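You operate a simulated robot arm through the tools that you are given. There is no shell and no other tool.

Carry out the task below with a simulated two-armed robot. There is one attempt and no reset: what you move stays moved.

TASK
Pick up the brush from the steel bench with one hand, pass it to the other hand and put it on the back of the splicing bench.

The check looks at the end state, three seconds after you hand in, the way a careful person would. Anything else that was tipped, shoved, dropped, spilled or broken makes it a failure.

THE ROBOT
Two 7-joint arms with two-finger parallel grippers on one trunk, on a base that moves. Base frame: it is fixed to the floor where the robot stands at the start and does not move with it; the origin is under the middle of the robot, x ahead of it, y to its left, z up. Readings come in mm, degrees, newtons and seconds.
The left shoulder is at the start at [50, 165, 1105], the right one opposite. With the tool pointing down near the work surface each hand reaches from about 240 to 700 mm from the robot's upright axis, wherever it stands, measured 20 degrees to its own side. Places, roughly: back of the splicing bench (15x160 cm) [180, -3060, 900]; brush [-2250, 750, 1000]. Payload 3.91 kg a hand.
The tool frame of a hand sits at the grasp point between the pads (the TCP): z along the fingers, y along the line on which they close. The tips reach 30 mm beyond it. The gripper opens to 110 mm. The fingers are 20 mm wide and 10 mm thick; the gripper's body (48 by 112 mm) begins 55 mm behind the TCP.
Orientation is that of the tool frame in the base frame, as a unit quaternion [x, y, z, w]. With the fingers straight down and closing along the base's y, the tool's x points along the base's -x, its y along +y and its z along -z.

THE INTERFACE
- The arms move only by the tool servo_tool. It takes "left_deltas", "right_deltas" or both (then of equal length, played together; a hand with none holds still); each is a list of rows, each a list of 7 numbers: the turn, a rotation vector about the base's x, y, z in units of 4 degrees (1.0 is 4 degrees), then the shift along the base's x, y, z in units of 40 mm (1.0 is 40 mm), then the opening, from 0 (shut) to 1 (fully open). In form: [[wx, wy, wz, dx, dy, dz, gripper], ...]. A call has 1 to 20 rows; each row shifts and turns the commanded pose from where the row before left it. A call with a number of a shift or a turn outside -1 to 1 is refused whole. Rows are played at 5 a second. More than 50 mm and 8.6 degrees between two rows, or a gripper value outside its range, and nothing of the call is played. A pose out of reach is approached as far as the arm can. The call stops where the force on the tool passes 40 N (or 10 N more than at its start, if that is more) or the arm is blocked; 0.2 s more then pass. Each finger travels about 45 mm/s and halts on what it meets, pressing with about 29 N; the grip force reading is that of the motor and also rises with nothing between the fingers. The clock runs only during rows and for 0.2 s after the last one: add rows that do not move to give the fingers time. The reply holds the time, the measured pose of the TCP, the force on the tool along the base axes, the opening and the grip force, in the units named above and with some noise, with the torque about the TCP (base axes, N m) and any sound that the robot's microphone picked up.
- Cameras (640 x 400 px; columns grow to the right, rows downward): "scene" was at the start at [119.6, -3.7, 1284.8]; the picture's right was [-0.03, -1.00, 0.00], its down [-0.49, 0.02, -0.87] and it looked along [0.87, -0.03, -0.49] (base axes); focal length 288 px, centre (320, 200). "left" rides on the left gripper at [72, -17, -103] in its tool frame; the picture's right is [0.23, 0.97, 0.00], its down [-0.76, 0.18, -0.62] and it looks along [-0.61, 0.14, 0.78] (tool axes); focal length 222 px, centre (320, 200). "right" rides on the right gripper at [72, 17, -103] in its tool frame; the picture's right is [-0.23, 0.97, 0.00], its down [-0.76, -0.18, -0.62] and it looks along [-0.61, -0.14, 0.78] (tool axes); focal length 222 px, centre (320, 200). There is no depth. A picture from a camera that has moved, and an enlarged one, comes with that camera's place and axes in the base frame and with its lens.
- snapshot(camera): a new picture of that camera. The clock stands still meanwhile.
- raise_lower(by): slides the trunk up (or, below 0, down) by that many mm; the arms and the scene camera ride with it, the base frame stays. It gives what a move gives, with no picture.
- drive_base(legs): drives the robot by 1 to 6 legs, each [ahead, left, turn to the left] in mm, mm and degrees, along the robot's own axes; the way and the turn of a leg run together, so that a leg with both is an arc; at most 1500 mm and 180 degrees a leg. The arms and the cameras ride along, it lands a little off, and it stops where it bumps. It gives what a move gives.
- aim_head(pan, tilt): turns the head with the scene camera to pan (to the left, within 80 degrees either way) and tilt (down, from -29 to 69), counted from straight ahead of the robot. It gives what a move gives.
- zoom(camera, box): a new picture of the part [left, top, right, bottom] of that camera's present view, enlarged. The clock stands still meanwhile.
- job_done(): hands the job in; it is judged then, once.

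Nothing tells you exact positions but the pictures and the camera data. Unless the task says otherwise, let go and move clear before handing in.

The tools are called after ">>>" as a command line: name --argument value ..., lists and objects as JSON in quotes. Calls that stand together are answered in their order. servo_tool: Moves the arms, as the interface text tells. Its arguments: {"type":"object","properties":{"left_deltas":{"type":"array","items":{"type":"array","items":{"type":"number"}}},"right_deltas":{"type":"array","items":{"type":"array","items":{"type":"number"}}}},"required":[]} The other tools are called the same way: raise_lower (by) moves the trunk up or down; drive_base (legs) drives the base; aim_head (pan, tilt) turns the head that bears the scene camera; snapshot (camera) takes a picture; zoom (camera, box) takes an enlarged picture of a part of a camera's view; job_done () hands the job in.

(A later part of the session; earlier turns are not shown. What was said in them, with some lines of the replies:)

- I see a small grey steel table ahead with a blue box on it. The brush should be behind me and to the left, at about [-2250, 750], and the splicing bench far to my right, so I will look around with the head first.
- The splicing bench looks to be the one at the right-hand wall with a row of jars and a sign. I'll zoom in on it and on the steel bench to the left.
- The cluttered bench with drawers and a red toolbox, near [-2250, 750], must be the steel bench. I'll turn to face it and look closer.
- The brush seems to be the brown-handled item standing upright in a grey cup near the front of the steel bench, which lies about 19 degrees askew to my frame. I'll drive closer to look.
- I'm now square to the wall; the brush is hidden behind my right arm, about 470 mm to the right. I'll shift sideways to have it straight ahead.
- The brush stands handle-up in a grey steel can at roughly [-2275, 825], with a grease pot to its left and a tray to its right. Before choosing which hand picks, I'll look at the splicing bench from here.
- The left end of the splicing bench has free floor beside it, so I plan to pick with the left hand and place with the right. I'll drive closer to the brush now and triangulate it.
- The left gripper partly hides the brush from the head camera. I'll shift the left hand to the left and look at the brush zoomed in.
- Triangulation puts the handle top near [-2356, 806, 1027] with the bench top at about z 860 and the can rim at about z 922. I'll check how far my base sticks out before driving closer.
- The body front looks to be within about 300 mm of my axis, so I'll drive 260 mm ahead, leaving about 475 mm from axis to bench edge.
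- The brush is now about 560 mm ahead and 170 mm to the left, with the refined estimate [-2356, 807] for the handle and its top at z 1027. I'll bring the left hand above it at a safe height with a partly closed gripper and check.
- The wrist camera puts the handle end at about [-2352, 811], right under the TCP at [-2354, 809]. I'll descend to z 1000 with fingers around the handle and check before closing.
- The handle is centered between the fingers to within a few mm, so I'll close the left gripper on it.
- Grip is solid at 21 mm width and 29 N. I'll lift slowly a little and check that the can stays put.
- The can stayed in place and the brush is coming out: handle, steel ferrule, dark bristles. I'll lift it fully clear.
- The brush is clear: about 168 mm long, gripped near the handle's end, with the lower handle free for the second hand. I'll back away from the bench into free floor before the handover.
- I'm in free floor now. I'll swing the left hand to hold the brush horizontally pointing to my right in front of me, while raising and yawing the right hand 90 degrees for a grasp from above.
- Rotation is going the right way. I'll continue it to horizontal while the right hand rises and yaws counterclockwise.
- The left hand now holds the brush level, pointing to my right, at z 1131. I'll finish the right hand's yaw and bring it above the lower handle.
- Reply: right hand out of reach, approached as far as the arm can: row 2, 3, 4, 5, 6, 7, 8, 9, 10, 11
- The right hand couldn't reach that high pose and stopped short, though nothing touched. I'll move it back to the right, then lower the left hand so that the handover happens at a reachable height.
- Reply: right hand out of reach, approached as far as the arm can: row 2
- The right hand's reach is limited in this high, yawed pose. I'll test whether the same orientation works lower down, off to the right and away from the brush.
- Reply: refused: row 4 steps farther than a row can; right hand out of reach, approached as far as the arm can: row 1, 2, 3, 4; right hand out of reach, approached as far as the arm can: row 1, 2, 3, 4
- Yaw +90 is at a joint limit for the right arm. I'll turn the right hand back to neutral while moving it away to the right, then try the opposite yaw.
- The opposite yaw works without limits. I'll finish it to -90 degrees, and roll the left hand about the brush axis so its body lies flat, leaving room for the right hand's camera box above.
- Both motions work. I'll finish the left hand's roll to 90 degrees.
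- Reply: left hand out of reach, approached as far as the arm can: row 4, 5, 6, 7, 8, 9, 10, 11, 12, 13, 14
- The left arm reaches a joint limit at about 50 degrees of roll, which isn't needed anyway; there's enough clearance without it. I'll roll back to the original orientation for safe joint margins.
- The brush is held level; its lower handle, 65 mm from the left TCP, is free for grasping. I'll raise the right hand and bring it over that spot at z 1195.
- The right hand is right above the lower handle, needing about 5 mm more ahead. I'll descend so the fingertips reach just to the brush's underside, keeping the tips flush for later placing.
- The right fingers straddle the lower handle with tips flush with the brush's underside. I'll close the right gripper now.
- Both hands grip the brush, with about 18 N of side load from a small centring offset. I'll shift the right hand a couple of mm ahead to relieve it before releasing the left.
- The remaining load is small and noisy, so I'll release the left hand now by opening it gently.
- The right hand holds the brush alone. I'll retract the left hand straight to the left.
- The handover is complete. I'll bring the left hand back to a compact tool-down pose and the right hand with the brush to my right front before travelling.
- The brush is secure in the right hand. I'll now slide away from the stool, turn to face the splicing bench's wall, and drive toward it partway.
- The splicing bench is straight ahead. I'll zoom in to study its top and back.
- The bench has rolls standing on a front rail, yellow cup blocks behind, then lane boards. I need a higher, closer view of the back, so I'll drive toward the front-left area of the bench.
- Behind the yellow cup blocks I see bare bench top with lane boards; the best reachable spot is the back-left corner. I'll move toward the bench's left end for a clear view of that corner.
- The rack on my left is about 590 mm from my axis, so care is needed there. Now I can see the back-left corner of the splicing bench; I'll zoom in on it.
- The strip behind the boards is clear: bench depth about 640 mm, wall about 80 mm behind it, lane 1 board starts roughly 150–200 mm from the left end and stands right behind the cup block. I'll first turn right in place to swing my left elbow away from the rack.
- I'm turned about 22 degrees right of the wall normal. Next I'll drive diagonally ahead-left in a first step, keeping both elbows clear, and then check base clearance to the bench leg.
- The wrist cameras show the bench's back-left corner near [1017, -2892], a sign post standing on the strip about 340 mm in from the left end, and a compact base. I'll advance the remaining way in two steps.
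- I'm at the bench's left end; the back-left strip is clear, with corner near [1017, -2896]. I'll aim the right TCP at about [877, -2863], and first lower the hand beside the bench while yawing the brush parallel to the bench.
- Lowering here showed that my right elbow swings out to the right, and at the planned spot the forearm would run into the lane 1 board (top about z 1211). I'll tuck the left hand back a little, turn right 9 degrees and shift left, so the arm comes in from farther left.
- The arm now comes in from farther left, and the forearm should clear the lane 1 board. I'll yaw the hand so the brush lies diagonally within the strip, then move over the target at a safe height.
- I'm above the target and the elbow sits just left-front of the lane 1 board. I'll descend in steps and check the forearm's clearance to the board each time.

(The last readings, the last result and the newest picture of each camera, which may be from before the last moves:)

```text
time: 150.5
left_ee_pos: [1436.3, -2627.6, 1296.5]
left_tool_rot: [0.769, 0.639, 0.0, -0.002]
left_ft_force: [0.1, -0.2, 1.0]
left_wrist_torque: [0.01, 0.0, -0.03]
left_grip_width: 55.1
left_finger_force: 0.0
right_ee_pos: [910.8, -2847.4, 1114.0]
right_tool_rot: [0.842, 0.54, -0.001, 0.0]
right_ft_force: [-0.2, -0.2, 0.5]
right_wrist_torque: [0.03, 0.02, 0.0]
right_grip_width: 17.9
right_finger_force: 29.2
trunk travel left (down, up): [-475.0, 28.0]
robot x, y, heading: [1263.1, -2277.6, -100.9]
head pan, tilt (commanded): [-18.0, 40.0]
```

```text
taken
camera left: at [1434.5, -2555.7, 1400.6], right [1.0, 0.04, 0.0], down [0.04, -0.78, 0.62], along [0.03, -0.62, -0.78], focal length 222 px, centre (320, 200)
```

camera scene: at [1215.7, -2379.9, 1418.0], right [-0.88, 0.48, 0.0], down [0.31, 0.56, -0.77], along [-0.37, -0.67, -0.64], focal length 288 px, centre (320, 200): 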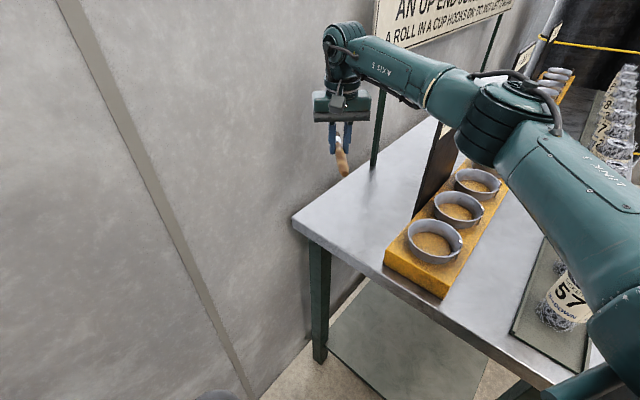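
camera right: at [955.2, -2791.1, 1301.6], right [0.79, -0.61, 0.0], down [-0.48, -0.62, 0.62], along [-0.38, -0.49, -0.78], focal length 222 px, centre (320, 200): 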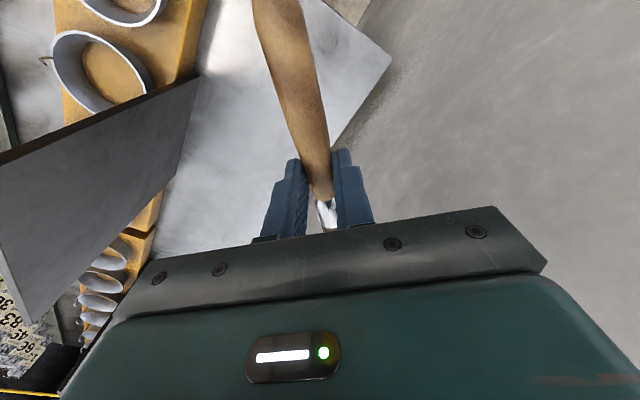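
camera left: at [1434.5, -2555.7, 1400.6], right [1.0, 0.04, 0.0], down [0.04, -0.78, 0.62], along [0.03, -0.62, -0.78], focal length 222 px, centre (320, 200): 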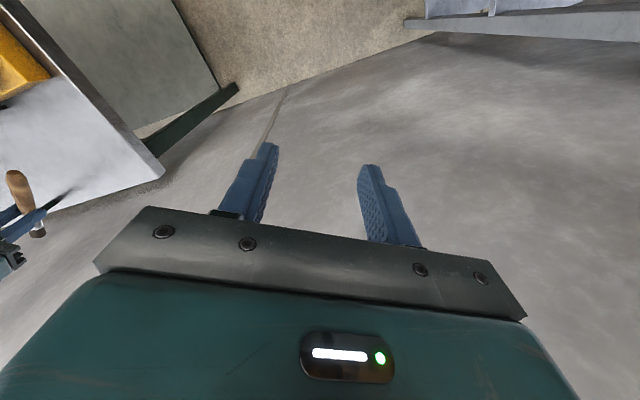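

>>> servo_tool --right_deltas '[[0, 0, 0, 0, 0, -0.7, 0], [0, 0, 0, 0, 0, -0.7, 0], [0, 0, 0, 0, 0, -0.6, 0], [0, 0, 0, 0, 0, 0, 0]]'

>>> snapshot --camera "scene"

>>> snapshot --camera "right"

```text
time: 151.5
left_ee_pos: [1436.2, -2627.3, 1297.2]
left_tool_rot: [0.769, 0.639, 0.0, -0.002]
left_ft_force: [-0.7, 0.0, -0.4]
left_wrist_torque: [0.0, -0.03, -0.02]
left_grip_width: 54.8
left_finger_force: 0.0
right_ee_pos: [910.1, -2848.7, 1033.5]
right_tool_rot: [0.842, 0.539, 0.001, 0.0]
right_ft_force: [0.4, -0.1, -0.5]
right_wrist_torque: [-0.02, -0.02, -0.02]
right_grip_width: 18.0
right_finger_force: 28.9
trunk travel left (down, up): [-475.0, 28.0]
robot x, y, heading: [1261.4, -2277.8, -100.9]
head pan, tilt (commanded): [-18.0, 40.0]
```

```text
taken
camera scene: at [1215.5, -2379.9, 1418.0], right [-0.88, 0.48, 0.0], down [0.31, 0.56, -0.77], along [-0.37, -0.67, -0.64], focal length 288 px, centre (320, 200)
```

scene: 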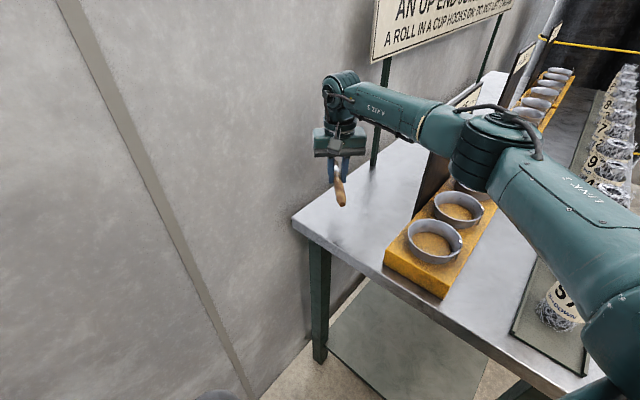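

```text
taken
camera right: at [956.3, -2790.7, 1136.8], right [0.79, -0.61, 0.0], down [-0.48, -0.62, 0.62], along [-0.38, -0.49, -0.78], focal length 222 px, centre (320, 200)
```

right: 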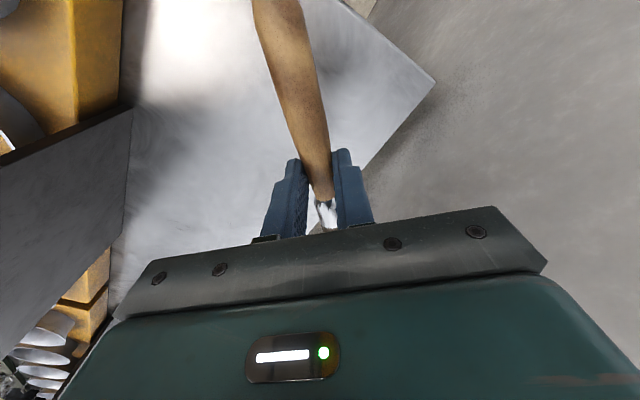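

>>> zoom --camera "scene" --box '[310, 50, 570, 212]'

>>> aim_head --pan 10 --tilt 30

>>> snapshot --camera "scene"

```text
2.46 times, centred on (440, 131) of scene
camera zoom: at [1215.5, -2379.9, 1418.0], right [-0.88, 0.48, 0.0], down [0.31, 0.56, -0.77], along [-0.37, -0.67, -0.64], focal length 709 px, centre (25, 370)
```

zoom: 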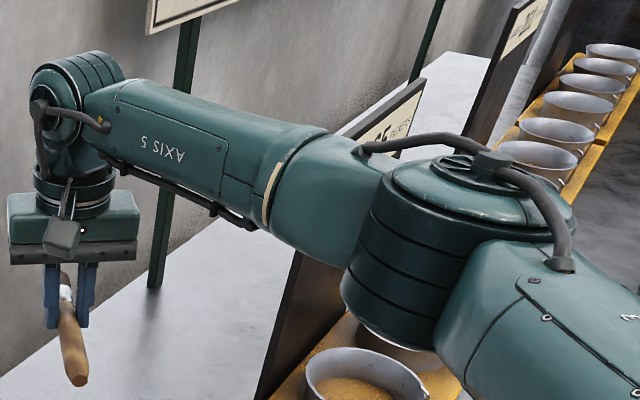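

```text
time: 152.4
left_ee_pos: [1436.6, -2629.3, 1296.9]
left_tool_rot: [0.769, 0.639, 0.0, -0.002]
left_ft_force: [0.5, 0.3, -0.1]
left_wrist_torque: [0.02, -0.02, 0.01]
left_grip_width: 55.0
left_finger_force: 0.0
right_ee_pos: [909.5, -2849.5, 1034.7]
right_tool_rot: [0.842, 0.539, 0.001, 0.001]
right_ft_force: [-0.6, -0.1, -0.4]
right_wrist_torque: [0.03, 0.02, 0.0]
right_grip_width: 18.0
right_finger_force: 28.6
trunk travel left (down, up): [-475.0, 28.0]
robot x, y, heading: [1267.1, -2271.6, -101.1]
head pan, tilt (commanded): [10.0, 30.0]
```

```text
taken
camera scene: at [1255.0, -2396.0, 1433.3], right [-1.0, 0.02, 0.0], down [0.01, 0.5, -0.87], along [-0.01, -0.87, -0.5], focal length 288 px, centre (320, 200)
```

scene: 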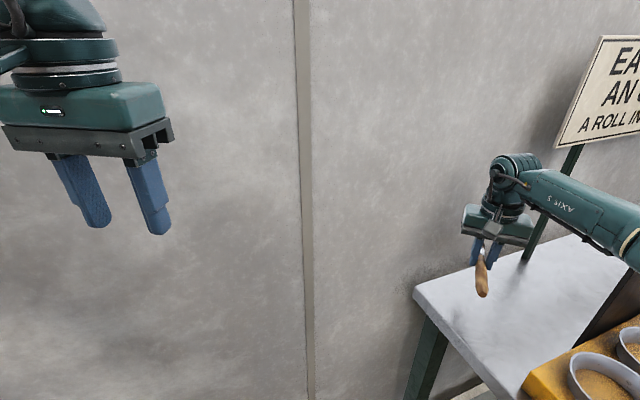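

The forearm passes left of the lane 1 board with a few centimetres to spare. I'll descend to about z 950 and check again.

>>> servo_tool --right_deltas '[[0, 0, 0, 0, 0, -0.6, 0], [0, 0, 0, 0, 0, -0.6, 0], [0, 0, 0, 0, 0, -0.6, 0], [0, 0, 0, 0, 0, -0.3, 0], [0, 0, 0, 0, 0, 0, 0]]'

>>> aim_head --pan -14 --tilt 38

>>> zoom --camera "scene" --box '[280, 60, 540, 222]'

>>> snapshot --camera "right"

>>> snapshot --camera "left"

```text
time: 153.6
left_ee_pos: [1436.3, -2628.3, 1297.4]
left_tool_rot: [0.769, 0.639, 0.0, -0.001]
left_ft_force: [0.1, 0.8, 0.4]
left_wrist_torque: [0.01, -0.04, -0.01]
left_grip_width: 54.7
left_finger_force: 0.0
right_ee_pos: [910.5, -2850.8, 948.8]
right_tool_rot: [0.842, 0.54, 0.001, 0.001]
right_ft_force: [-0.3, -0.2, -1.2]
right_wrist_torque: [-0.01, 0.01, 0.01]
right_grip_width: 17.9
right_finger_force: 29.1
trunk travel left (down, up): [-475.0, 28.0]
robot x, y, heading: [1260.6, -2273.7, -101.0]
head pan, tilt (commanded): [10.0, 30.0]
```

```text
time: 154.5
left_ee_pos: [1436.9, -2628.6, 1297.9]
left_tool_rot: [0.769, 0.639, 0.0, -0.002]
left_ft_force: [0.7, 0.7, -0.4]
left_wrist_torque: [0.01, -0.03, -0.01]
left_grip_width: 55.1
left_finger_force: 0.1
right_ee_pos: [911.2, -2850.8, 948.5]
right_tool_rot: [0.842, 0.539, 0.001, 0.0]
right_ft_force: [0.2, -0.1, -0.8]
right_wrist_torque: [0.02, -0.01, 0.0]
right_grip_width: 17.8
right_finger_force: 28.9
trunk travel left (down, up): [-475.0, 28.0]
robot x, y, heading: [1266.0, -2278.1, -100.8]
head pan, tilt (commanded): [-14.0, 38.0]
```

```text
2.46 times, centred on (410, 141) of scene
camera zoom: at [1220.3, -2384.0, 1421.0], right [-0.91, 0.42, 0.0], down [0.26, 0.56, -0.79], along [-0.33, -0.72, -0.62], focal length 709 px, centre (98, 345)
```

zoom: 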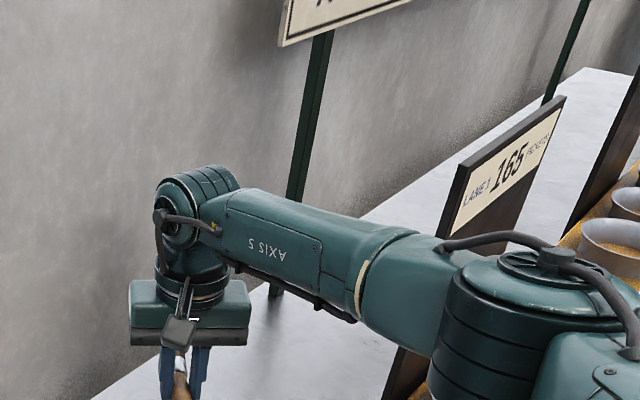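

```text
taken
camera right: at [957.1, -2791.6, 1052.1], right [0.79, -0.61, 0.0], down [-0.48, -0.62, 0.62], along [-0.38, -0.49, -0.78], focal length 222 px, centre (320, 200)
```

right: 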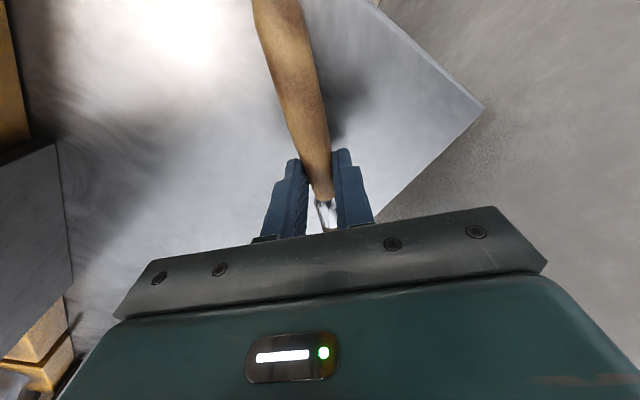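

```text
taken
camera left: at [1434.3, -2555.9, 1400.6], right [1.0, 0.04, 0.0], down [0.04, -0.78, 0.62], along [0.03, -0.62, -0.78], focal length 222 px, centre (320, 200)
```

left: 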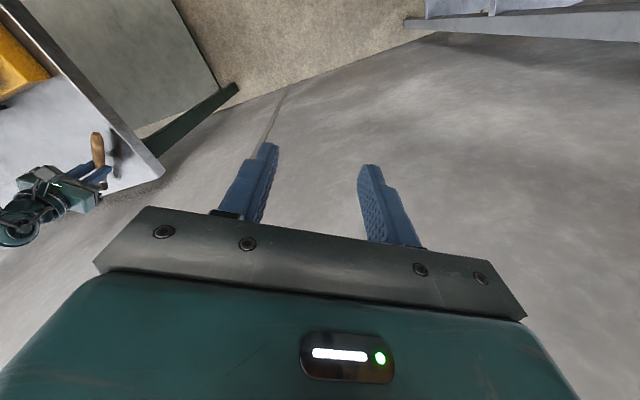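

>>> zoom --camera "left" --box '[0, 90, 200, 215]'

```text
3.20 times, centred on (100, 152) of left
camera zoom: at [1434.3, -2555.9, 1400.6], right [1.0, 0.04, 0.0], down [0.04, -0.78, 0.62], along [0.03, -0.62, -0.78], focal length 711 px, centre (1024, 352)
```

zoom: 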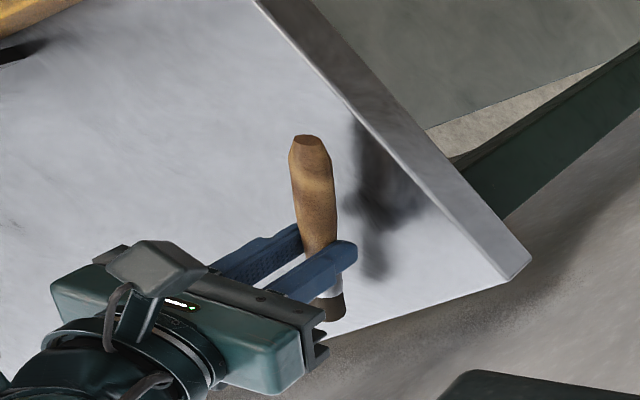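

From the left camera, the brush lies over the back-left strip with the handle end just inside the left edge. I'll shift it 14 mm inward along the bench and lower toward contact.

>>> servo_tool --right_deltas '[[0, 0, 0, -0.33, -0.122, 0, 0], [0, 0, 0, 0, 0, -0.3, 0], [0, 0, 0, 0, 0, 0, 0]]'

>>> zoom --camera "left" --box '[0, 90, 200, 215]'

>>> snapshot --camera "right"

>>> zoom --camera "scene" --box '[280, 60, 540, 222]'

```text
time: 155.3
left_ee_pos: [1436.7, -2629.2, 1297.2]
left_tool_rot: [0.77, 0.638, 0.0, -0.001]
left_ft_force: [0.4, 0.1, 0.4]
left_wrist_torque: [0.0, -0.02, 0.01]
left_grip_width: 55.0
left_finger_force: 0.1
right_ee_pos: [897.9, -2854.0, 936.5]
right_tool_rot: [0.842, 0.54, 0.001, 0.001]
right_ft_force: [0.4, 0.2, -0.5]
right_wrist_torque: [-0.02, 0.0, -0.02]
right_grip_width: 17.9
right_finger_force: 28.7
trunk travel left (down, up): [-475.0, 28.0]
robot x, y, heading: [1261.9, -2275.7, -101.2]
head pan, tilt (commanded): [-14.0, 38.0]
```

```text
3.20 times, centred on (100, 152) of left
camera zoom: at [1434.3, -2555.8, 1400.6], right [1.0, 0.04, 0.0], down [0.04, -0.78, 0.62], along [0.03, -0.62, -0.78], focal length 711 px, centre (1024, 352)
```

zoom: 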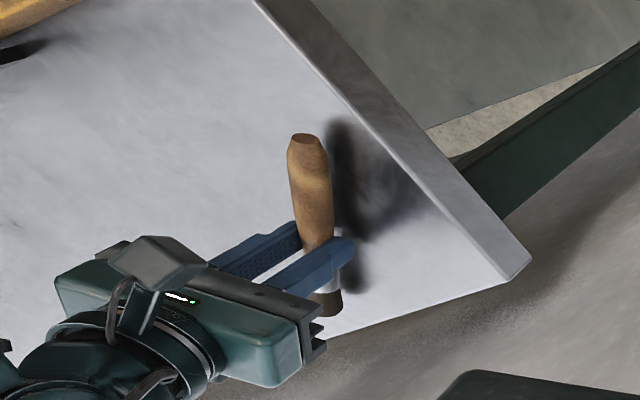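

```text
taken
camera right: at [943.6, -2795.9, 1040.1], right [0.79, -0.61, 0.0], down [-0.48, -0.62, 0.62], along [-0.38, -0.49, -0.78], focal length 222 px, centre (320, 200)
```

right: 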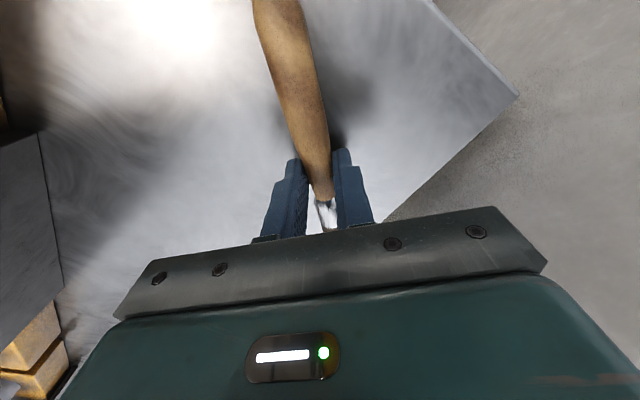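

```text
2.46 times, centred on (410, 141) of scene
camera zoom: at [1220.2, -2383.9, 1421.0], right [-0.91, 0.42, 0.0], down [0.26, 0.56, -0.79], along [-0.33, -0.72, -0.62], focal length 709 px, centre (98, 345)
```

zoom: 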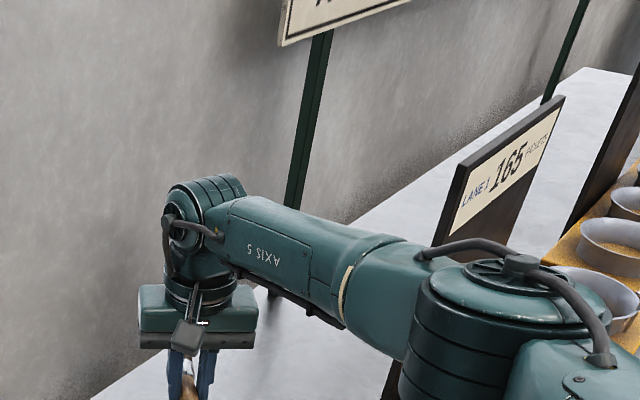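

>>> servo_tool --right_deltas '[[0, 0, 0, 0, 0, -0.1, 0], [0, 0, 0, 0, 0, -0.075, 0], [0, 0, 0, 0, 0, 0, 0]]'

>>> zoom --camera "left" --box '[60, 110, 160, 172]'

```text
time: 156.1
left_ee_pos: [1436.0, -2628.3, 1297.2]
left_tool_rot: [0.769, 0.639, 0.001, -0.001]
left_ft_force: [0.0, -0.2, -0.2]
left_wrist_torque: [-0.01, -0.02, -0.01]
left_grip_width: 55.2
left_finger_force: 0.1
right_ee_pos: [898.3, -2856.0, 931.7]
right_tool_rot: [0.842, 0.539, -0.001, 0.002]
right_ft_force: [-0.1, -1.4, 7.5]
right_wrist_torque: [0.38, -0.16, 0.0]
right_grip_width: 18.1
right_finger_force: 29.4
trunk travel left (down, up): [-475.0, 28.0]
robot x, y, heading: [1263.0, -2274.8, -101.0]
head pan, tilt (commanded): [-14.0, 38.0]
```

```text
6.40 times, centred on (110, 141) of left
camera zoom: at [1434.7, -2555.3, 1400.8], right [1.0, 0.04, 0.0], down [0.04, -0.78, 0.62], along [0.03, -0.62, -0.78], focal length 1422 px, centre (1664, 578)
```

zoom: 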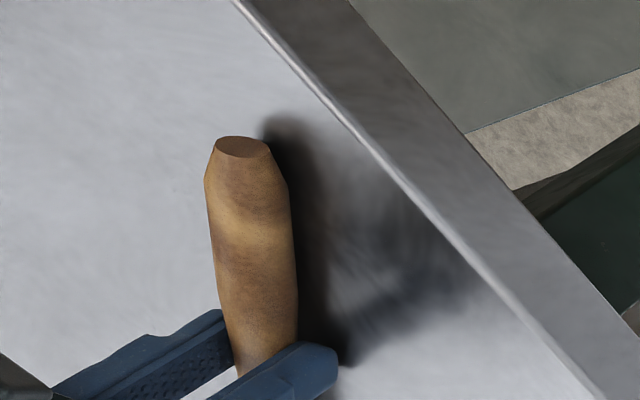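

The handle is touching the bench (7.5 N upward). I'll open the right gripper gently to set it down.

>>> servo_tool --right_deltas '[[0, 0, 0, 0, 0, 0, 0.18], [0, 0, 0, 0, 0, 0, 0.22], [0, 0, 0, 0, 0, 0, 0.28], [0, 0, 0, 0, 0, 0, 0.36], [0, 0, 0, 0, 0, 0, 0.42], [0, 0, 0, 0, 0, 0, 0.42]]'

>>> zoom --camera "left" --box '[0, 90, 200, 215]'

>>> snapshot --camera "right"

```text
time: 157.5
left_ee_pos: [1436.8, -2628.5, 1296.3]
left_tool_rot: [0.769, 0.639, 0.0, -0.001]
left_ft_force: [-0.1, -0.3, 0.8]
left_wrist_torque: [-0.01, 0.0, -0.02]
left_grip_width: 54.9
left_finger_force: 0.0
right_ee_pos: [897.2, -2854.8, 930.2]
right_tool_rot: [0.842, 0.539, 0.001, 0.001]
right_ft_force: [0.2, -0.3, 0.5]
right_wrist_torque: [0.01, 0.0, 0.01]
right_grip_width: 46.4
right_finger_force: 0.0
trunk travel left (down, up): [-475.0, 28.0]
robot x, y, heading: [1263.7, -2274.7, -101.1]
head pan, tilt (commanded): [-14.0, 38.0]
```

```text
3.20 times, centred on (100, 152) of left
camera zoom: at [1434.3, -2555.9, 1400.6], right [1.0, 0.04, 0.0], down [0.04, -0.78, 0.62], along [0.03, -0.62, -0.78], focal length 711 px, centre (1024, 352)
```

zoom: 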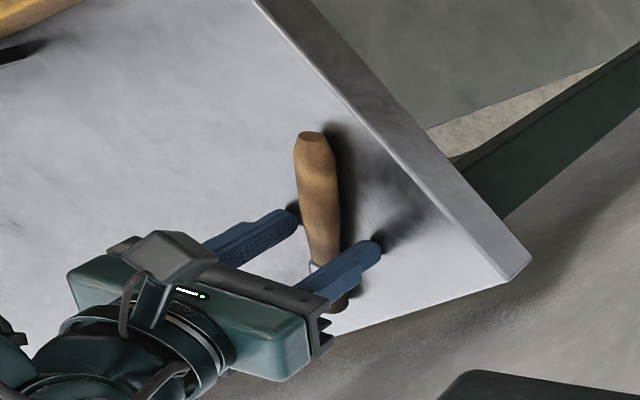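

```text
taken
camera right: at [943.3, -2796.5, 1032.9], right [0.79, -0.61, 0.0], down [-0.48, -0.62, 0.62], along [-0.38, -0.49, -0.78], focal length 222 px, centre (320, 200)
```

right: 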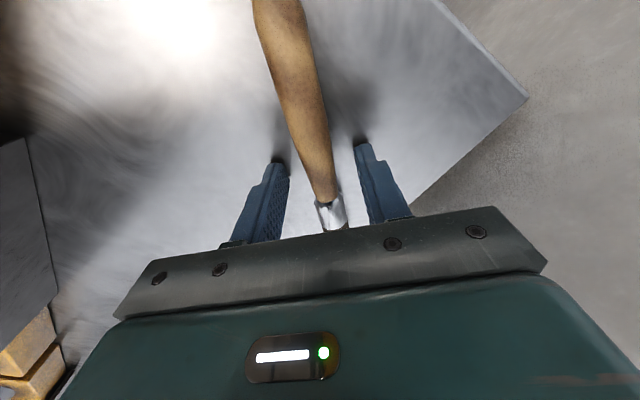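

The brush is free of the fingers and resting on the bench. I'll raise the hand straight up and verify.

>>> servo_tool --right_deltas '[[0, 0, 0, 0, 0, 0.3, 0.42], [0, 0, 0, 0, 0, 0.6, 0.42], [0, 0, 0, 0, 0, 0.7, 0.42], [0, 0, 0, 0, 0, 0.7, 0.42], [0, 0, 0, 0, 0, 0, 0.42]]'

>>> zoom --camera "left" --box '[0, 90, 200, 215]'

>>> snapshot --camera "scene"

>>> snapshot --camera "right"

```text
time: 158.7
left_ee_pos: [1435.6, -2629.1, 1296.3]
left_tool_rot: [0.769, 0.639, 0.001, -0.002]
left_ft_force: [0.7, -0.2, 0.2]
left_wrist_torque: [0.0, -0.01, 0.04]
left_grip_width: 55.1
left_finger_force: 0.0
right_ee_pos: [897.1, -2853.0, 1023.5]
right_tool_rot: [0.842, 0.539, 0.001, 0.0]
right_ft_force: [-0.3, -0.7, 0.6]
right_wrist_torque: [0.0, 0.04, 0.0]
right_grip_width: 46.2
right_finger_force: 0.0
trunk travel left (down, up): [-475.0, 28.0]
robot x, y, heading: [1260.2, -2280.1, -100.7]
head pan, tilt (commanded): [-14.0, 38.0]
```

```text
3.20 times, centred on (100, 152) of left
camera zoom: at [1434.2, -2556.0, 1400.6], right [1.0, 0.04, 0.0], down [0.04, -0.78, 0.62], along [0.03, -0.62, -0.78], focal length 711 px, centre (1024, 352)
```

zoom: 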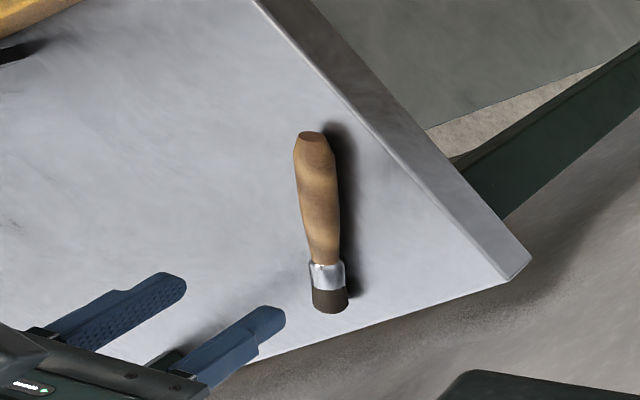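

```text
taken
camera scene: at [1220.1, -2384.0, 1421.0], right [-0.91, 0.42, 0.0], down [0.26, 0.56, -0.79], along [-0.33, -0.71, -0.62], focal length 288 px, centre (320, 200)
```

scene: 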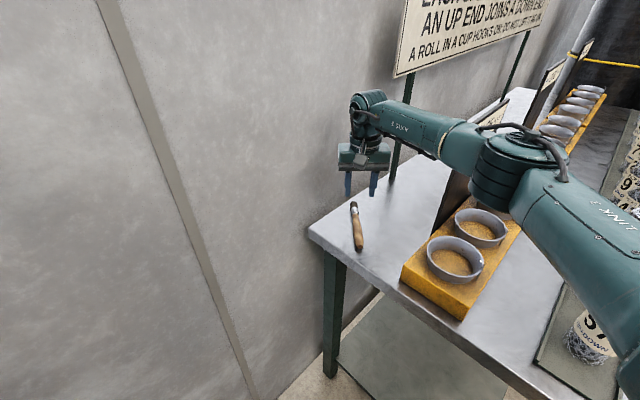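

```text
taken
camera right: at [942.9, -2795.1, 1126.3], right [0.79, -0.61, 0.0], down [-0.48, -0.62, 0.62], along [-0.38, -0.49, -0.78], focal length 222 px, centre (320, 200)
```

right: 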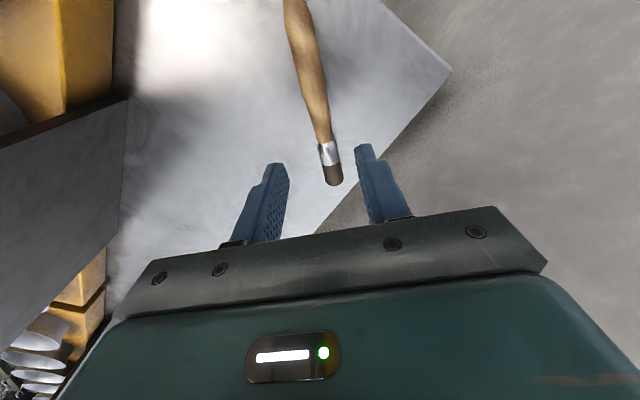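

The brush lies flat on the back-left of the bench, wholly on the top, with everything else undisturbed. I'll retrace the arm's path: up, then back out to the left.

>>> servo_tool --right_deltas '[[0, 0, 0, 0, 0, 0.7, 0.42], [0, 0, 0, 0, 0, 0.7, 0.42], [0, 0, 0, 0, 0, 0.7, 0.42], [0, 0, 0, 0, 0, 0.7, 0.42], [0, 0, 0, 0, 0, 0.7, 0.42], [0, 0, 0, 0, 0, 0.7, 0.42], [0, 0, 0, 0.553, 0.606, 0, 0.42], [0, 0, 0, 0.553, 0.606, 0, 0.42], [0, 0, 0, 0.553, 0.606, 0, 0.42], [0, 0, 0, 0.553, 0.606, 0, 0.42], [0, 0, 0, 0.553, 0.606, 0, 0.42], [0, 0, 0, 0.553, 0.606, 0, 0.42], [0, 0, 0, 0.553, 0.606, 0, 0.42], [0, 0, 0, 0.553, 0.606, 0, 0.42], [0, 0, 0, 0, 0, 0, 0.42]]'

>>> snapshot --camera "scene"

>>> zoom --camera "scene" --box '[280, 60, 540, 222]'

>>> zoom --camera "left" --box '[0, 90, 200, 215]'

```text
time: 161.9
left_ee_pos: [1436.5, -2628.5, 1297.1]
left_tool_rot: [0.769, 0.639, 0.001, -0.001]
left_ft_force: [0.3, 0.2, -0.3]
left_wrist_torque: [0.01, 0.03, 0.0]
left_grip_width: 55.1
left_finger_force: 0.0
right_ee_pos: [1074.0, -2660.9, 1190.2]
right_tool_rot: [0.843, 0.538, 0.0, 0.001]
right_ft_force: [0.2, 0.0, -0.1]
right_wrist_torque: [-0.01, -0.02, 0.01]
right_grip_width: 46.0
right_finger_force: 0.1
trunk travel left (down, up): [-475.0, 28.0]
robot x, y, heading: [1263.8, -2273.4, -100.7]
head pan, tilt (commanded): [-14.0, 38.0]
```

```text
taken
camera scene: at [1220.0, -2384.0, 1421.0], right [-0.91, 0.42, 0.0], down [0.26, 0.56, -0.79], along [-0.33, -0.71, -0.62], focal length 288 px, centre (320, 200)
```

scene: 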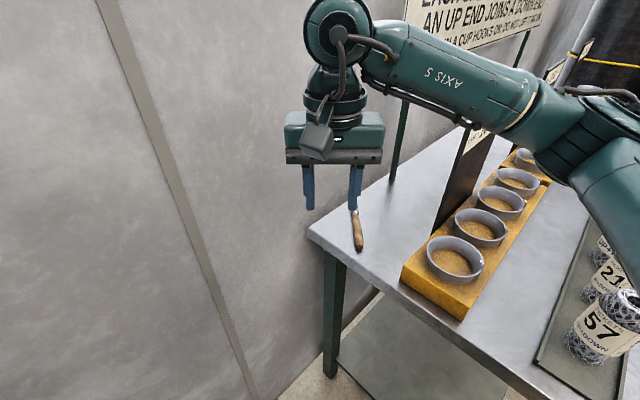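

```text
2.46 times, centred on (410, 141) of scene
camera zoom: at [1220.0, -2384.0, 1421.0], right [-0.91, 0.42, 0.0], down [0.26, 0.56, -0.79], along [-0.33, -0.71, -0.62], focal length 709 px, centre (98, 345)
```

zoom: 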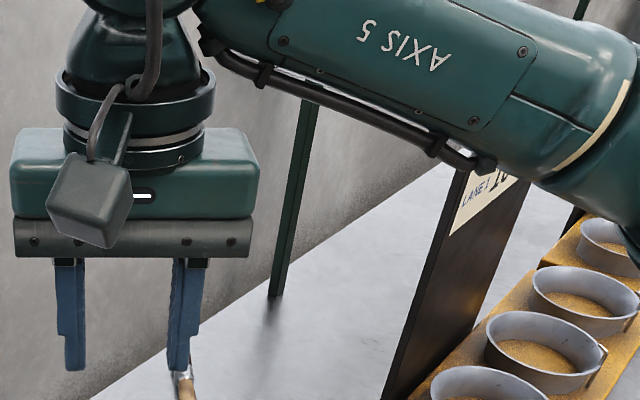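

```text
3.20 times, centred on (100, 152) of left
camera zoom: at [1434.1, -2556.0, 1400.6], right [1.0, 0.04, 0.0], down [0.04, -0.78, 0.62], along [0.03, -0.62, -0.78], focal length 711 px, centre (1024, 352)
```

zoom: 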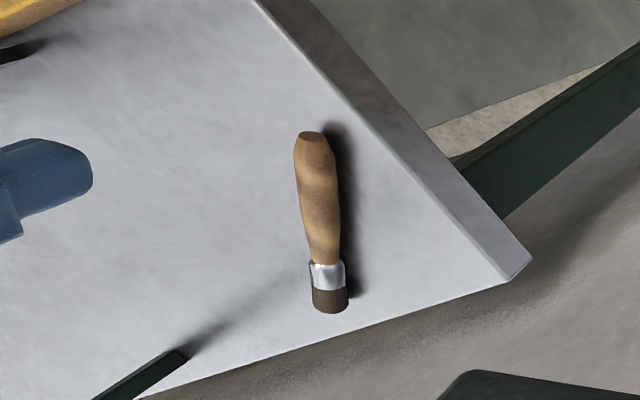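

The brush rests at the back-left of the splicing bench. Both hands are empty and clear of it, and I saw nothing else disturbed, so I'm handing in.

>>> job_done

```text
The job is handed in.
```

The brush is lying flat on the back-left of the splicing bench, and the job is handed in.

I picked it out of its can on the steel bench with the left hand, passed it to the right hand, and the right hand set it down.

- **Position:** it lies diagonally about 40 to 160 mm in from the bench's left end. It is roughly 20 to 140 mm in front of the back edge, so it should be within the 15 cm strip. These are estimates from the cameras. The place I was given was only rough, so I took the strip to run along the back edge.
- **Surroundings:** in the last pictures the yellow cup blocks, rolls, lane boards and sign stood undisturbed. The can on the steel bench was upright when I last saw it.
- **Clear of the bench:** both grippers are empty and away from the brush, with the right hand about 250 mm off it.
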